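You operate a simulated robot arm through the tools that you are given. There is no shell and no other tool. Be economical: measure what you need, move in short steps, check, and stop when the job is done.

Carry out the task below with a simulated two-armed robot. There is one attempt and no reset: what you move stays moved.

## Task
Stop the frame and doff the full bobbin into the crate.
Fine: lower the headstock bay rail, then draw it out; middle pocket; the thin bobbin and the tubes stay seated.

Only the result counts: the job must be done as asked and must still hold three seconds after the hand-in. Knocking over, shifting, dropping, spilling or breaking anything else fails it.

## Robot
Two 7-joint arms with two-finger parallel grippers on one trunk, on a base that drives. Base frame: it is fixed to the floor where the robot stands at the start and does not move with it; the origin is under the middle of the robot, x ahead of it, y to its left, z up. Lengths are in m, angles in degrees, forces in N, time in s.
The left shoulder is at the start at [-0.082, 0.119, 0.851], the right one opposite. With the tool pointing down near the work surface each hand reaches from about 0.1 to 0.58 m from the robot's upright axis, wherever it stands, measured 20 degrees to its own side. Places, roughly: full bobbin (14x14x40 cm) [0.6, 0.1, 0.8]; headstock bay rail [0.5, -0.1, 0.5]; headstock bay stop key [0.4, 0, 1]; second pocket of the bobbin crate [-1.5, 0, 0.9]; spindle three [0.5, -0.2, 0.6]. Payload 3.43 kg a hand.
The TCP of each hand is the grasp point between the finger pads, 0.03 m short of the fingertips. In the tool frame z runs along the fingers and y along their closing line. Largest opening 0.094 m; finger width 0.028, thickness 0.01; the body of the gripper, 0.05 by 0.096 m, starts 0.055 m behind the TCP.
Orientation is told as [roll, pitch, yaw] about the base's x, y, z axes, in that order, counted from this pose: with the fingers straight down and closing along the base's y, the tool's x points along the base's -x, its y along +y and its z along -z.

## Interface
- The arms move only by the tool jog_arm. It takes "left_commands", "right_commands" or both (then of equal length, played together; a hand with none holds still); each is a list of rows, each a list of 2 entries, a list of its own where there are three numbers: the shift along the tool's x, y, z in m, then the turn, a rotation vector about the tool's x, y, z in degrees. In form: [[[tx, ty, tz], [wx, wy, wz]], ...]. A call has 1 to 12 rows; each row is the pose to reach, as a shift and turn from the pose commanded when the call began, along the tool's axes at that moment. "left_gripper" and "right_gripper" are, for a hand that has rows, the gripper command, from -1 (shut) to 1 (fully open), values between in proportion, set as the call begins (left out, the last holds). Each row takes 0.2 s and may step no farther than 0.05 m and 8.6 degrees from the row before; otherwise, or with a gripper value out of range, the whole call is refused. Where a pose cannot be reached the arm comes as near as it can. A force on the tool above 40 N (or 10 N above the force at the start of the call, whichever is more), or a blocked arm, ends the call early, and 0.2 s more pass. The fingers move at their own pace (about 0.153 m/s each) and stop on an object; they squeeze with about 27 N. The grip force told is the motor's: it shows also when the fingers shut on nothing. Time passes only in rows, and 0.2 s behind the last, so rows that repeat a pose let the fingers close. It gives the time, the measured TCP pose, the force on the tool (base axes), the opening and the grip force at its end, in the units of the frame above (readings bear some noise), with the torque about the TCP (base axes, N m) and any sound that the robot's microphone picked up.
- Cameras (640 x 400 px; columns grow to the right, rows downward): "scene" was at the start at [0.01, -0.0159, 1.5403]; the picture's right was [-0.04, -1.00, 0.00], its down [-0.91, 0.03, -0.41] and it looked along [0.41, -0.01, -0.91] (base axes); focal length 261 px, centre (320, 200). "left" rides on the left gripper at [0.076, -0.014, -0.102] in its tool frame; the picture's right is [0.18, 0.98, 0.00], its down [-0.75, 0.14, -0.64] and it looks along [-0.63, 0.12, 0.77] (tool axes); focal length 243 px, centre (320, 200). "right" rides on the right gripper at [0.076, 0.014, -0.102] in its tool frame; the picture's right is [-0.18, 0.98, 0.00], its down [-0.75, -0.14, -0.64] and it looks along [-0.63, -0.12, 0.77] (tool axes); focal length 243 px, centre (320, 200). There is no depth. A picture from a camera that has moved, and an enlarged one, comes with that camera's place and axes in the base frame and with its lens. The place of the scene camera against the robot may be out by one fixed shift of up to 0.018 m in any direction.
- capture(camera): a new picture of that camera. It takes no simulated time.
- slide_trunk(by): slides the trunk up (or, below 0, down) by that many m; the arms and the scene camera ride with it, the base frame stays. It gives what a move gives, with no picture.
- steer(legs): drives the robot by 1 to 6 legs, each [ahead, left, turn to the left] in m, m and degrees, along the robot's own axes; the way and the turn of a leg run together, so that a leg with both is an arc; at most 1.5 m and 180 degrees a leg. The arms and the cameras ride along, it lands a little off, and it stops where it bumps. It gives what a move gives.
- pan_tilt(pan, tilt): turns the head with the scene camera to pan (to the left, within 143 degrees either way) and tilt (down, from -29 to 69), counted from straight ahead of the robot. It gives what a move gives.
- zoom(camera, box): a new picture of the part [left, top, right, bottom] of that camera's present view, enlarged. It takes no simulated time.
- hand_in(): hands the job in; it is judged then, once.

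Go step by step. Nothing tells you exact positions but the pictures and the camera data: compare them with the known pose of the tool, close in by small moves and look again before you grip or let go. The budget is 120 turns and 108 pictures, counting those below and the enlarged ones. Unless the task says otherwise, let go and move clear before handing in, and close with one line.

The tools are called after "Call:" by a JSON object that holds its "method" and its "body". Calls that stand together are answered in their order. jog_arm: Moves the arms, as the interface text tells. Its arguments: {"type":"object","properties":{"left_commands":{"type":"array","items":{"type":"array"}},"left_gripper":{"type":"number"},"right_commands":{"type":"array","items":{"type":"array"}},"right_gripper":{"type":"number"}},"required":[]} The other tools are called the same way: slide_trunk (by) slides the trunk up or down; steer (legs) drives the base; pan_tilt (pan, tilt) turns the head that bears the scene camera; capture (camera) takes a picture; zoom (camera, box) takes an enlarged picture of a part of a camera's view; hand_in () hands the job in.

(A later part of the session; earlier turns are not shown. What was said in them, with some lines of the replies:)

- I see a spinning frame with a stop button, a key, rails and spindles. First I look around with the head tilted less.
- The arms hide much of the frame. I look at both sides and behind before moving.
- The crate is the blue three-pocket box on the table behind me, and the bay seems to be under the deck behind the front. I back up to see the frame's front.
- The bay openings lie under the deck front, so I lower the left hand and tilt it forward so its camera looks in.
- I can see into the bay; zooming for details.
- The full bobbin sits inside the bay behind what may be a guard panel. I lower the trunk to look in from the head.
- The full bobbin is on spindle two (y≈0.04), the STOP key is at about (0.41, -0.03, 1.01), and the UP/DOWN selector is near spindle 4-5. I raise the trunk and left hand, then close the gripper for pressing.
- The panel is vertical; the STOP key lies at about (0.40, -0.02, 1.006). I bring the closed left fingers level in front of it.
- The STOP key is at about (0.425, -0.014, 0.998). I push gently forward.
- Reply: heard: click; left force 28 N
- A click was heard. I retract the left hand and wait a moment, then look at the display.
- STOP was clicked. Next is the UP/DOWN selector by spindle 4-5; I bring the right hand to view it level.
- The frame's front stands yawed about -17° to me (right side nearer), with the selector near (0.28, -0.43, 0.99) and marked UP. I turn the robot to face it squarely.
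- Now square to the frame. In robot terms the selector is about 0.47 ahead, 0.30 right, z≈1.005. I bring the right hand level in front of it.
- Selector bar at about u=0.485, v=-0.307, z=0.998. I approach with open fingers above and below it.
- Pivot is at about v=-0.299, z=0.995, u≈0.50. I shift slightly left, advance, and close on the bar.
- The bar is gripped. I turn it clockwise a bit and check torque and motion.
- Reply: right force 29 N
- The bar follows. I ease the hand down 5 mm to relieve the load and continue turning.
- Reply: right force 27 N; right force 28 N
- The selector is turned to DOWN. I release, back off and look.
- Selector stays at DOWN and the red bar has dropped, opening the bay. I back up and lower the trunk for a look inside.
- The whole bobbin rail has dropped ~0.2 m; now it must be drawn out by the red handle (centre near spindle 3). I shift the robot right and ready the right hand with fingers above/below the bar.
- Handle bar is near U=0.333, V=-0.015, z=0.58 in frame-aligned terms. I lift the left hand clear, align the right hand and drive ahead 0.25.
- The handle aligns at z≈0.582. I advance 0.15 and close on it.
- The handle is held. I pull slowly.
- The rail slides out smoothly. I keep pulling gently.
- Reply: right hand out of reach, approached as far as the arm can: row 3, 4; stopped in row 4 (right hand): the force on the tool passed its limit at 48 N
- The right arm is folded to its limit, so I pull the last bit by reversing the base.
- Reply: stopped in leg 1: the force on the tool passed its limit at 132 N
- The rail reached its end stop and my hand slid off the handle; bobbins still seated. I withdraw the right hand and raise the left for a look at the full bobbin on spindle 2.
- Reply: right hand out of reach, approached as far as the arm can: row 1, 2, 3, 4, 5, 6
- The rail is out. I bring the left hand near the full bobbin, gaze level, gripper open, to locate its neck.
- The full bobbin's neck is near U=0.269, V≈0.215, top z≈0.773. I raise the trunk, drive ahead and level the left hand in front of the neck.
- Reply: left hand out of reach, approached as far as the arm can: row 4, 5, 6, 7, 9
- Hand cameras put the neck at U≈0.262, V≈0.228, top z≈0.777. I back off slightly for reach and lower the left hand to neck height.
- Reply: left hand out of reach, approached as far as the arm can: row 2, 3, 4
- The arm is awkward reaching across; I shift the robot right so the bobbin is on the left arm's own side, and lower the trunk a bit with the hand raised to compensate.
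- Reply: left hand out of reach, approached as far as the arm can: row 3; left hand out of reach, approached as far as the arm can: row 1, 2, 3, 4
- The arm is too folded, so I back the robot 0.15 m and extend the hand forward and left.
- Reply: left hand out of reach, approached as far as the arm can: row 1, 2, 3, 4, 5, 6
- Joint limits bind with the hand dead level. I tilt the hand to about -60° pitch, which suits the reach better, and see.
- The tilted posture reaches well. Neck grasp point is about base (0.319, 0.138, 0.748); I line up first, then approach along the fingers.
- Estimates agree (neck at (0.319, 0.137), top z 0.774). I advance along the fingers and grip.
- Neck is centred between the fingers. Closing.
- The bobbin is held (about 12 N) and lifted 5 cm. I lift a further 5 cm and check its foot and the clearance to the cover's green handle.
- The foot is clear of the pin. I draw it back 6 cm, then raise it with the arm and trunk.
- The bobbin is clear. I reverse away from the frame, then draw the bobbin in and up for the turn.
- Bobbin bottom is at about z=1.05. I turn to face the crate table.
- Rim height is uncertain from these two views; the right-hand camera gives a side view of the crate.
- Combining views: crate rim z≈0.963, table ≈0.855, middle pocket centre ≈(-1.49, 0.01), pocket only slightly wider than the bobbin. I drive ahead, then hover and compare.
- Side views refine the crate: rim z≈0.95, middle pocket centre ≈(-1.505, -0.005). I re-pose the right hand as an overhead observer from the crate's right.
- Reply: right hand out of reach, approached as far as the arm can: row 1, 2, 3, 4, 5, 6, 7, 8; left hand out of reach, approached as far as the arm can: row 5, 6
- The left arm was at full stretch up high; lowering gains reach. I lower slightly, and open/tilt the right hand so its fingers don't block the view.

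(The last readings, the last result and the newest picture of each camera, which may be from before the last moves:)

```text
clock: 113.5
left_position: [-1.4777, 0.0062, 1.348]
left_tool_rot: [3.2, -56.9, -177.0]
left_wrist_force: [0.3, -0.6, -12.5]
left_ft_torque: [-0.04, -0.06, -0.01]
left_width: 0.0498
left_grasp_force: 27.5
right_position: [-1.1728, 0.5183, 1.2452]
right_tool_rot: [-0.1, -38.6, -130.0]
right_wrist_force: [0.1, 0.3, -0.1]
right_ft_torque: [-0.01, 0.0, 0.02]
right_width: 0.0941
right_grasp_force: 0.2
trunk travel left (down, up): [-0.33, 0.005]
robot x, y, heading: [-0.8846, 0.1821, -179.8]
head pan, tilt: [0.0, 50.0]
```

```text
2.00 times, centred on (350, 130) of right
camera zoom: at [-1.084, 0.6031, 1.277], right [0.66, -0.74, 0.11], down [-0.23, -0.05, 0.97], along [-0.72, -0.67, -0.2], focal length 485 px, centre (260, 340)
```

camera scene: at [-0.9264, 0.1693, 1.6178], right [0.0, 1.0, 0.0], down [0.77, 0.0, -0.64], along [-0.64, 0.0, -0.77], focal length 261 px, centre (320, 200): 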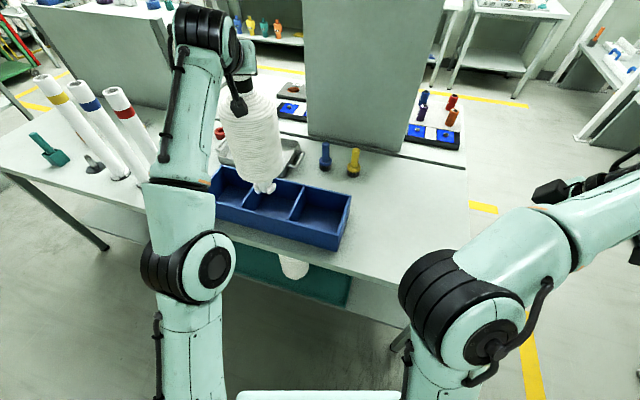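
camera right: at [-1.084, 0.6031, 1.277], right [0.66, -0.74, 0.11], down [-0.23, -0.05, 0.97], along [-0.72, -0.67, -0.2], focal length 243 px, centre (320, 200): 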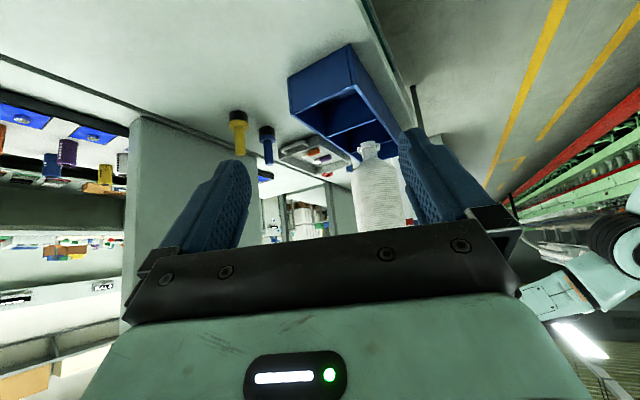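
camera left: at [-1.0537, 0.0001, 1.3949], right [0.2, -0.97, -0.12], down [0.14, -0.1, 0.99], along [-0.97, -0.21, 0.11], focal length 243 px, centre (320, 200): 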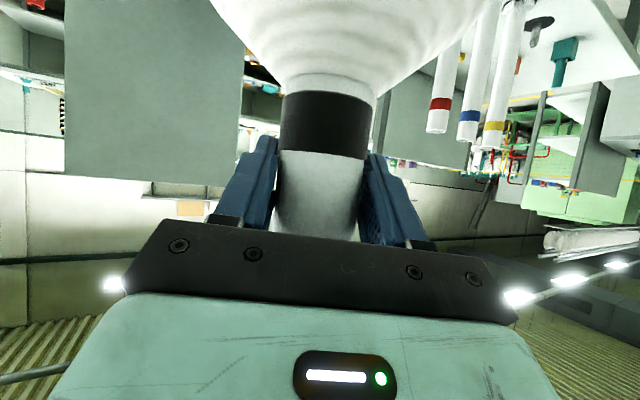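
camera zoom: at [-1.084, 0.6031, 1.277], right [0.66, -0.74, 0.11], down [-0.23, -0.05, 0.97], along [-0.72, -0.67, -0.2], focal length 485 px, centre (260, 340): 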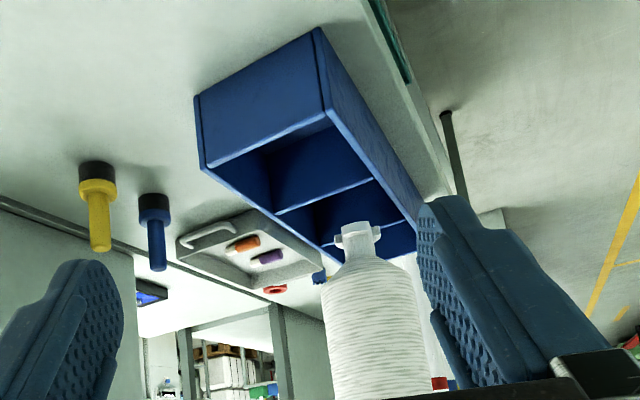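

From this view the pocket centre is ≈(-1.5025, 0.0015) and the bobbin foot is at z≈0.985. I shift 2.5 cm farther and lower 3 cm.

Call:
{"method": "jog_arm", "body": {"left_commands": [[[0.004, 0.0006, 0.0125], [0, 0, 0]], [[0.0076, 0.0012, 0.025], [0, 0, 0]], [[0.0114, 0.0017, 0.0376], [0, 0, 0]]]}}

Call:
{"method": "zoom", "body": {"camera": "right", "box": [260, 30, 440, 230]}}

Call:
{"method": "zoom", "body": {"camera": "scene", "box": [180, 60, 380, 260]}}

```text
clock: 114.3
left_position: [-1.5041, -0.0006, 1.3181]
left_tool_rot: [3.3, -56.9, -177.1]
left_wrist_force: [-0.2, -0.4, -11.4]
left_ft_torque: [0.04, -0.03, 0.01]
left_width: 0.0495
left_grasp_force: 26.8
right_position: [-1.1746, 0.5171, 1.2442]
right_tool_rot: [0.0, -38.5, -130.1]
right_wrist_force: [0.6, -0.9, -0.1]
right_ft_torque: [-0.03, 0.01, 0.01]
right_width: 0.0941
right_grasp_force: 0.0
trunk travel left (down, up): [-0.33, 0.005]
robot x, y, heading: [-0.8863, 0.1814, -179.6]
head pan, tilt: [0.0, 50.0]
```

```text
2.00 times, centred on (350, 130) of right
camera zoom: at [-1.0845, 0.6033, 1.277], right [0.66, -0.74, 0.11], down [-0.23, -0.05, 0.97], along [-0.72, -0.67, -0.21], focal length 485 px, centre (260, 340)
```

zoom: 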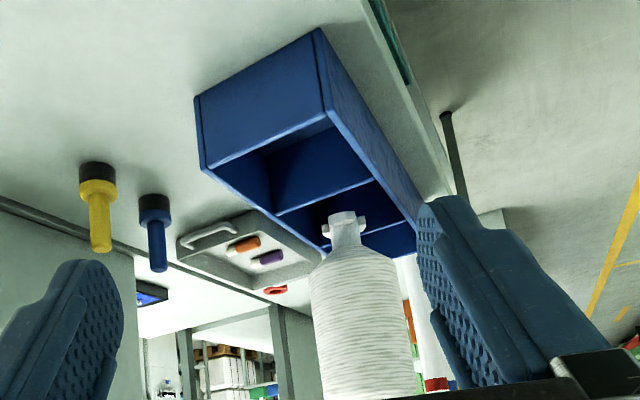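

```text
2.00 times, centred on (280, 160) of scene
camera zoom: at [-0.9261, 0.1679, 1.6179], right [0.0, 1.0, 0.0], down [0.77, 0.0, -0.64], along [-0.64, 0.0, -0.77], focal length 521 px, centre (400, 280)
```

zoom: 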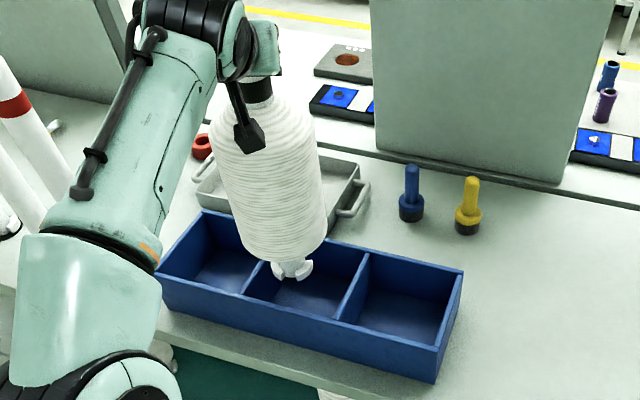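

Foot is at rim height. I zoom tighter in both views to judge centring.

Call:
{"method": "zoom", "body": {"camera": "scene", "box": [240, 140, 360, 240]}}

Call:
{"method": "zoom", "body": {"camera": "right", "box": [310, 80, 420, 180]}}

```text
4.00 times, centred on (300, 190) of scene
camera zoom: at [-0.9261, 0.1679, 1.6179], right [0.0, 1.0, 0.0], down [0.77, 0.0, -0.64], along [-0.64, 0.0, -0.77], focal length 1042 px, centre (400, 240)
```

zoom: 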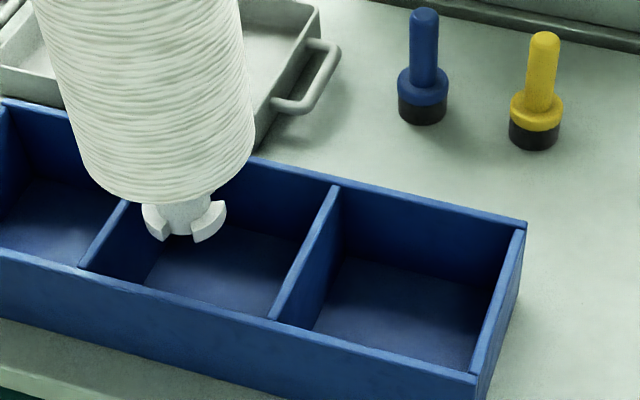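

```text
4.00 times, centred on (365, 130) of right
camera zoom: at [-1.0845, 0.6033, 1.277], right [0.66, -0.74, 0.11], down [-0.23, -0.05, 0.97], along [-0.72, -0.67, -0.21], focal length 970 px, centre (140, 480)
```

zoom: 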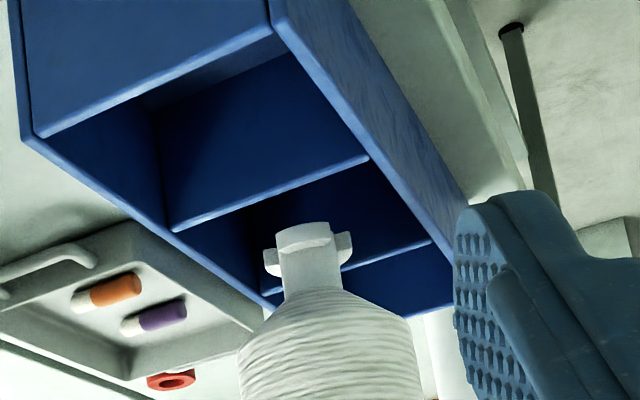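

Consistent solution of both views: foot is 1 cm below the rim and offset about (-0.016, -0.023) from the pocket centre. I shift accordingly.

Call:
{"method": "jog_arm", "body": {"left_commands": [[[0.005, -0.01, -0.008], [0, 0, 0]], [[0.0095, -0.0204, -0.0155], [0, 0, 0]], [[0.0095, -0.0204, -0.0155], [0, 0, 0]]]}}

Call:
{"method": "zoom", "body": {"camera": "scene", "box": [240, 140, 360, 240]}}

Call:
{"method": "zoom", "body": {"camera": "right", "box": [310, 80, 420, 180]}}

```text
clock: 115.1
left_position: [-1.4876, 0.0223, 1.318]
left_tool_rot: [3.2, -56.9, -177.0]
left_wrist_force: [0.2, 0.7, -12.2]
left_ft_torque: [0.03, -0.06, -0.01]
left_width: 0.0498
left_grasp_force: 27.3
right_position: [-1.1745, 0.5176, 1.2444]
right_tool_rot: [0.0, -38.6, -130.1]
right_wrist_force: [0.2, -0.1, 0.1]
right_ft_torque: [0.02, 0.01, 0.0]
right_width: 0.0941
right_grasp_force: 0.2
trunk travel left (down, up): [-0.33, 0.005]
robot x, y, heading: [-0.8863, 0.1795, -179.7]
head pan, tilt: [0.0, 50.0]
```

```text
4.00 times, centred on (300, 190) of scene
camera zoom: at [-0.9259, 0.1677, 1.6179], right [0.0, 1.0, 0.0], down [0.77, 0.0, -0.64], along [-0.64, 0.0, -0.77], focal length 1042 px, centre (400, 240)
```

zoom: 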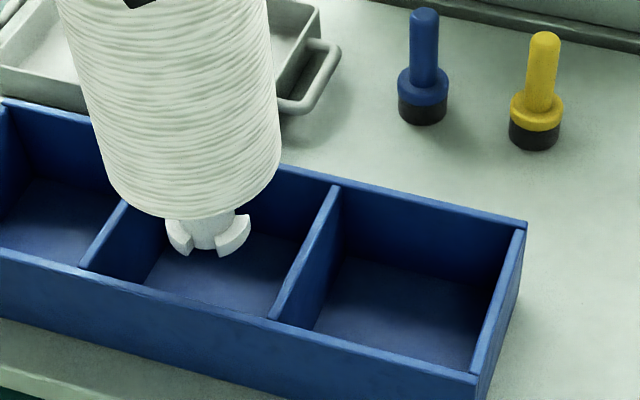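

```text
4.00 times, centred on (365, 130) of right
camera zoom: at [-1.0843, 0.6032, 1.2771], right [0.66, -0.74, 0.11], down [-0.23, -0.05, 0.97], along [-0.72, -0.67, -0.21], focal length 970 px, centre (140, 480)
```

zoom: 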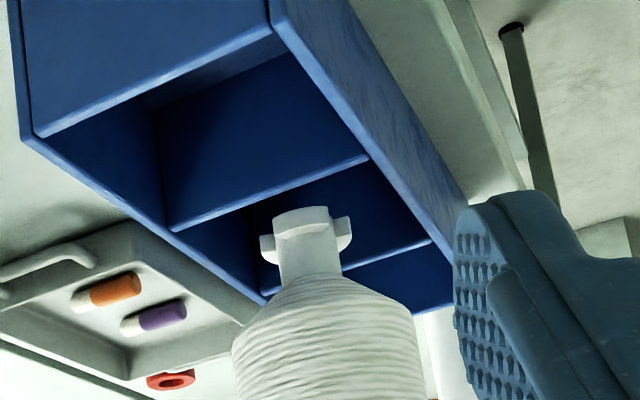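

Centred in both views. I lower in small steps, watching the force.

Call:
{"method": "jog_arm", "body": {"left_commands": [[[0.0084, 0, 0.0054], [0, 0, 0]], [[0.0168, -0.001, 0.0108], [0, 0, 0]], [[0.0252, -0.001, 0.0162], [0, 0, 0]], [[0.0336, -0.001, 0.0216], [0, 0, 0]]]}}

Call:
{"method": "zoom", "body": {"camera": "scene", "box": [220, 110, 360, 240]}}

Call:
{"method": "zoom", "body": {"camera": "right", "box": [310, 80, 420, 180]}}

```text
clock: 116.1
left_position: [-1.4863, 0.0219, 1.2779]
left_tool_rot: [3.3, -56.9, -177.0]
left_wrist_force: [-0.3, -0.1, -11.9]
left_ft_torque: [0.01, -0.07, -0.01]
left_width: 0.0499
left_grasp_force: 26.8
right_position: [-1.1754, 0.5172, 1.2451]
right_tool_rot: [0.0, -38.6, -130.0]
right_wrist_force: [0.2, -0.5, -0.4]
right_ft_torque: [0.04, -0.01, -0.01]
right_width: 0.0941
right_grasp_force: 0.1
trunk travel left (down, up): [-0.33, 0.005]
robot x, y, heading: [-0.8883, 0.1824, -179.9]
head pan, tilt: [0.0, 50.0]
```

```text
3.08 times, centred on (290, 175) of scene
camera zoom: at [-0.9257, 0.1679, 1.6179], right [0.0, 1.0, 0.0], down [0.77, 0.0, -0.64], along [-0.64, 0.0, -0.77], focal length 802 px, centre (412, 277)
```

zoom: 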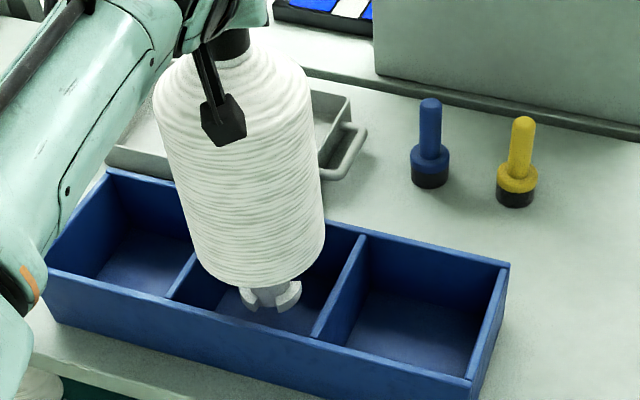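

```text
4.00 times, centred on (365, 130) of right
camera zoom: at [-1.0841, 0.6033, 1.277], right [0.66, -0.74, 0.11], down [-0.23, -0.05, 0.97], along [-0.72, -0.67, -0.21], focal length 970 px, centre (140, 480)
```

zoom: 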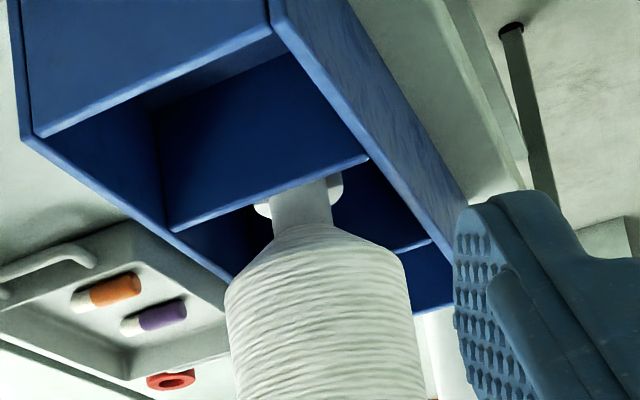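

Foot is inside; the gap looks a bit tighter on the left, so I shift 6 mm to +y and continue down.

Call:
{"method": "jog_arm", "body": {"left_commands": [[[0, -0.006, 0], [0, 0, 0]], [[0.0084, -0.006, 0.0054], [0, 0, 0]], [[0.0168, -0.006, 0.0108], [0, 0, 0]]]}}

Call:
{"method": "zoom", "body": {"camera": "scene", "box": [220, 110, 360, 240]}}

Call:
{"method": "zoom", "body": {"camera": "right", "box": [310, 80, 420, 180]}}

```text
clock: 116.9
left_position: [-1.4873, 0.028, 1.2573]
left_tool_rot: [3.4, -57.0, -177.1]
left_wrist_force: [0.1, 0.0, -12.0]
left_ft_torque: [0.01, -0.08, -0.03]
left_width: 0.0498
left_grasp_force: 27.1
right_position: [-1.1746, 0.5185, 1.2438]
right_tool_rot: [0.0, -38.6, -130.1]
right_wrist_force: [-0.7, 0.1, 0.6]
right_ft_torque: [0.0, -0.02, 0.0]
right_width: 0.0938
right_grasp_force: 0.1
trunk travel left (down, up): [-0.33, 0.005]
robot x, y, heading: [-0.8873, 0.1832, -180.0]
head pan, tilt: [0.0, 50.0]
```

```text
3.08 times, centred on (290, 175) of scene
camera zoom: at [-0.9258, 0.168, 1.6179], right [0.0, 1.0, 0.0], down [0.77, 0.0, -0.64], along [-0.64, 0.0, -0.77], focal length 802 px, centre (412, 277)
```

zoom: 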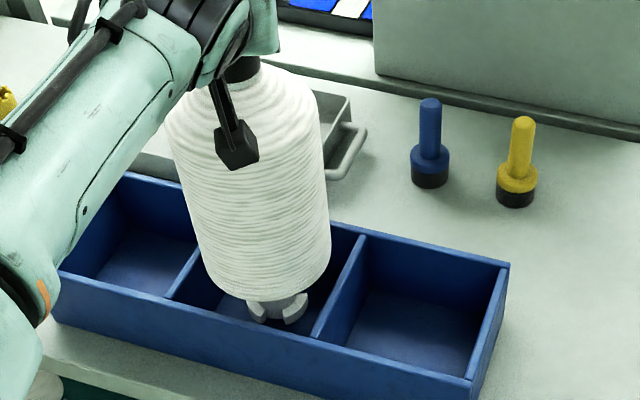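

```text
4.00 times, centred on (365, 130) of right
camera zoom: at [-1.0841, 0.6034, 1.277], right [0.66, -0.74, 0.11], down [-0.23, -0.05, 0.97], along [-0.72, -0.67, -0.21], focal length 970 px, centre (140, 480)
```

zoom: 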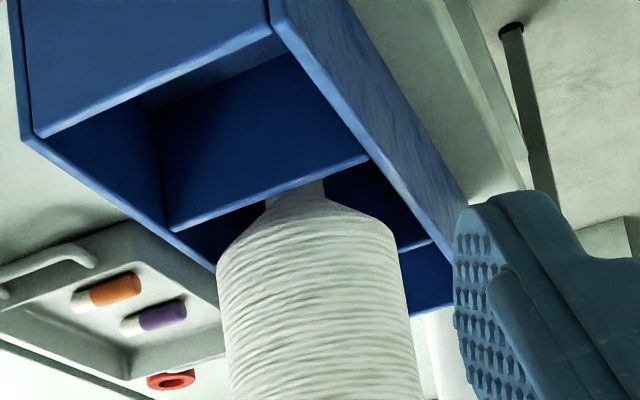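

Well centred with margins on all sides. I lower the rest until it touches down.

Call:
{"method": "jog_arm", "body": {"left_commands": [[[0.0067, 0, 0.003], [0, 0, 0]], [[0.0118, 0, 0.0066], [0, 0, 0]], [[0.0168, 0, 0.0098], [0, 0, 0]]]}}

```text
clock: 117.7
left_position: [-1.4843, 0.0277, 1.2381]
left_tool_rot: [3.5, -56.9, -177.1]
left_wrist_force: [0.0, 0.0, -11.9]
left_ft_torque: [0.02, -0.07, 0.01]
left_width: 0.05
left_grasp_force: 27.2
right_position: [-1.1741, 0.5174, 1.2443]
right_tool_rot: [0.0, -38.6, -130.0]
right_wrist_force: [-0.2, 0.5, 0.3]
right_ft_torque: [-0.02, -0.03, 0.0]
right_width: 0.0941
right_grasp_force: 0.1
trunk travel left (down, up): [-0.33, 0.005]
robot x, y, heading: [-0.8832, 0.1851, -179.7]
head pan, tilt: [0.0, 50.0]
```

Call:
{"method": "jog_arm", "body": {"left_commands": [[[0.0042, 0, 0.0027], [0, 0, 0]], [[0.0084, 0, 0.0054], [0, 0, 0]], [[0.0126, 0, 0.0081], [0, 0, 0]]]}}

```text
clock: 118.5
left_position: [-1.4827, 0.0281, 1.2325]
left_tool_rot: [3.0, -57.8, -177.0]
left_wrist_force: [-1.4, -0.9, 23.1]
left_ft_torque: [0.06, 0.14, -0.02]
left_width: 0.0497
left_grasp_force: 27.2
right_position: [-1.1714, 0.518, 1.2445]
right_tool_rot: [-0.2, -38.7, -130.0]
right_wrist_force: [0.0, 0.1, -0.5]
right_ft_torque: [0.0, 0.01, -0.01]
right_width: 0.0942
right_grasp_force: 0.0
trunk travel left (down, up): [-0.33, 0.005]
robot x, y, heading: [-0.8904, 0.1815, -179.8]
head pan, tilt: [0.0, 50.0]
```

It touched down at the expected floor height. I ease off the force and check before releasing.

Call:
{"method": "jog_arm", "body": {"left_commands": [[[-0.004, 0, -0.0026], [0, 0, 0]], [[-0.006, 0, -0.0039], [0, 0, 0]]]}}

Call:
{"method": "zoom", "body": {"camera": "scene", "box": [220, 110, 360, 240]}}

```text
clock: 119.1
left_position: [-1.4834, 0.0281, 1.2319]
left_tool_rot: [3.4, -56.7, -177.1]
left_wrist_force: [-1.8, -1.2, 6.8]
left_ft_torque: [0.14, 0.75, 0.07]
left_width: 0.0498
left_grasp_force: 26.5
right_position: [-1.1732, 0.5185, 1.2433]
right_tool_rot: [0.0, -38.6, -130.0]
right_wrist_force: [-0.4, -0.3, 0.4]
right_ft_torque: [-0.03, 0.0, -0.01]
right_width: 0.0942
right_grasp_force: 0.1
trunk travel left (down, up): [-0.33, 0.005]
robot x, y, heading: [-0.8882, 0.1816, -179.7]
head pan, tilt: [0.0, 50.0]
```

```text
3.08 times, centred on (290, 175) of scene
camera zoom: at [-0.9241, 0.1683, 1.6178], right [0.0, 1.0, 0.0], down [0.77, 0.0, -0.64], along [-0.64, 0.0, -0.77], focal length 802 px, centre (412, 277)
```

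zoom: 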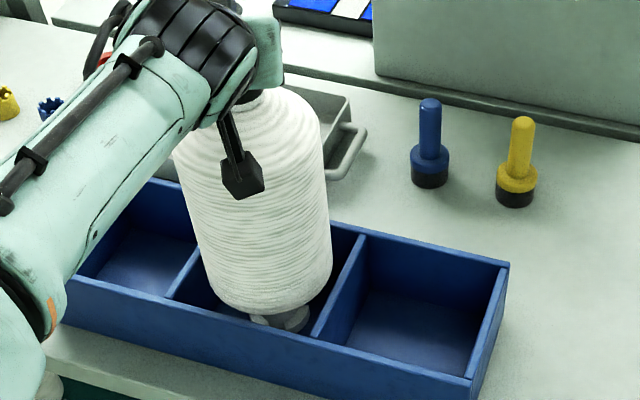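

It stands inside the middle pocket. I open the gripper and back straight off along the fingers.

Call:
{"method": "jog_arm", "body": {"left_commands": [[[0, 0, 0], [0, 0, 0]], [[0, 0, 0], [0, 0, 0]], [[0, 0, 0], [0, 0, 0]]], "left_gripper": 1}}

Call:
{"method": "jog_arm", "body": {"left_commands": [[[0, 0, -0.03], [0, 0, 0]], [[0, 0, -0.07], [0, 0, 0]], [[0, 0, -0.11], [0, 0, 0]], [[0, 0, -0.15], [0, 0, 0]], [[0, 0, -0.19], [0, 0, 0]]]}}

Call:
{"method": "capture", "body": {"camera": "scene"}}

```text
clock: 119.9
left_position: [-1.4828, 0.0298, 1.2322]
left_tool_rot: [3.2, -56.8, -177.1]
left_wrist_force: [0.8, 0.1, 0.8]
left_ft_torque: [0.0, 0.0, 0.03]
left_width: 0.094
left_grasp_force: 0.2
right_position: [-1.1729, 0.5186, 1.245]
right_tool_rot: [-0.1, -38.7, -130.0]
right_wrist_force: [-0.7, 0.5, 0.4]
right_ft_torque: [0.01, 0.0, 0.01]
right_width: 0.0938
right_grasp_force: 0.1
trunk travel left (down, up): [-0.33, 0.005]
robot x, y, heading: [-0.8838, 0.1834, -179.7]
head pan, tilt: [0.0, 50.0]
```

```text
clock: 121.1
left_position: [-1.3253, 0.0458, 1.3346]
left_tool_rot: [3.3, -57.1, -177.1]
left_wrist_force: [0.1, -0.2, 0.0]
left_ft_torque: [0.01, 0.04, 0.0]
left_width: 0.0942
left_grasp_force: 0.1
right_position: [-1.1737, 0.52, 1.2461]
right_tool_rot: [-0.1, -38.6, -129.9]
right_wrist_force: [-0.8, -0.7, -0.1]
right_ft_torque: [-0.01, 0.02, 0.02]
right_width: 0.0942
right_grasp_force: 0.0
trunk travel left (down, up): [-0.33, 0.005]
robot x, y, heading: [-0.888, 0.1837, -179.7]
head pan, tilt: [0.0, 50.0]
```

```text
3 pictures are left
camera scene: at [-0.9233, 0.1682, 1.6179], right [0.0, 1.0, 0.0], down [0.77, 0.0, -0.64], along [-0.64, 0.0, -0.77], focal length 261 px, centre (320, 200)
```

scene: 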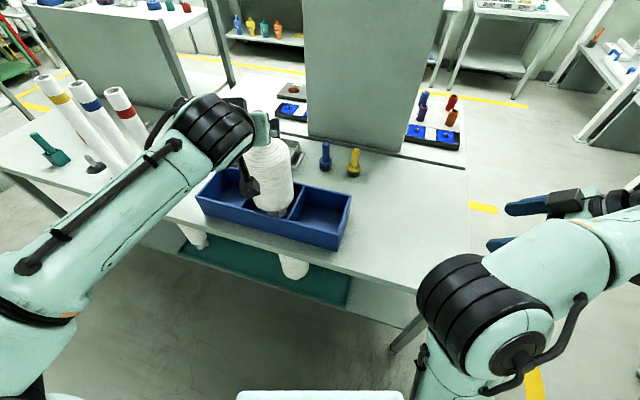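

The bobbin stands in the middle pocket. I back the robot away and take a last look.

Call:
{"method": "steer", "body": {"legs": [[-0.2, 0, 0]]}}

Call:
{"method": "capture", "body": {"camera": "scene"}}

```text
clock: 122.7
left_position: [-1.127, 0.0444, 1.334]
left_tool_rot: [3.2, -57.1, -176.8]
left_wrist_force: [-0.3, 0.6, 0.8]
left_ft_torque: [0.01, 0.02, -0.04]
left_width: 0.0942
left_grasp_force: 0.1
right_position: [-0.9767, 0.5167, 1.2454]
right_tool_rot: [-0.1, -38.7, -129.7]
right_wrist_force: [0.5, 0.7, 0.1]
right_ft_torque: [0.0, -0.03, -0.03]
right_width: 0.094
right_grasp_force: 0.1
trunk travel left (down, up): [-0.33, 0.005]
robot x, y, heading: [-0.6883, 0.1834, -179.4]
head pan, tilt: [0.0, 50.0]
```

```text
2 pictures are left
camera scene: at [-0.7253, 0.1693, 1.6182], right [-0.01, 1.0, 0.0], down [0.77, 0.01, -0.64], along [-0.64, -0.01, -0.77], focal length 261 px, centre (320, 200)
```

scene: 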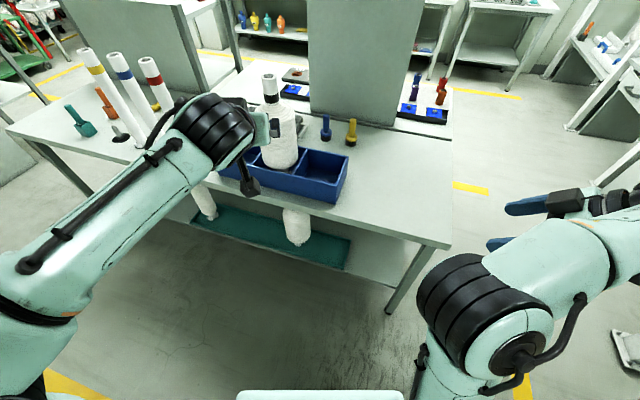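

The full bobbin stands upright in the middle pocket, nothing else on the table has moved, and both hands are clear. Handing in.

Call:
{"method": "hand_in", "body": {}}

```text
The job is handed in.
```

I stopped the frame, lowered the headstock bay rail and drew it out. The full bobbin now stands in the crate's middle pocket, and the thin bobbin and the tubes were still seated when I last looked.
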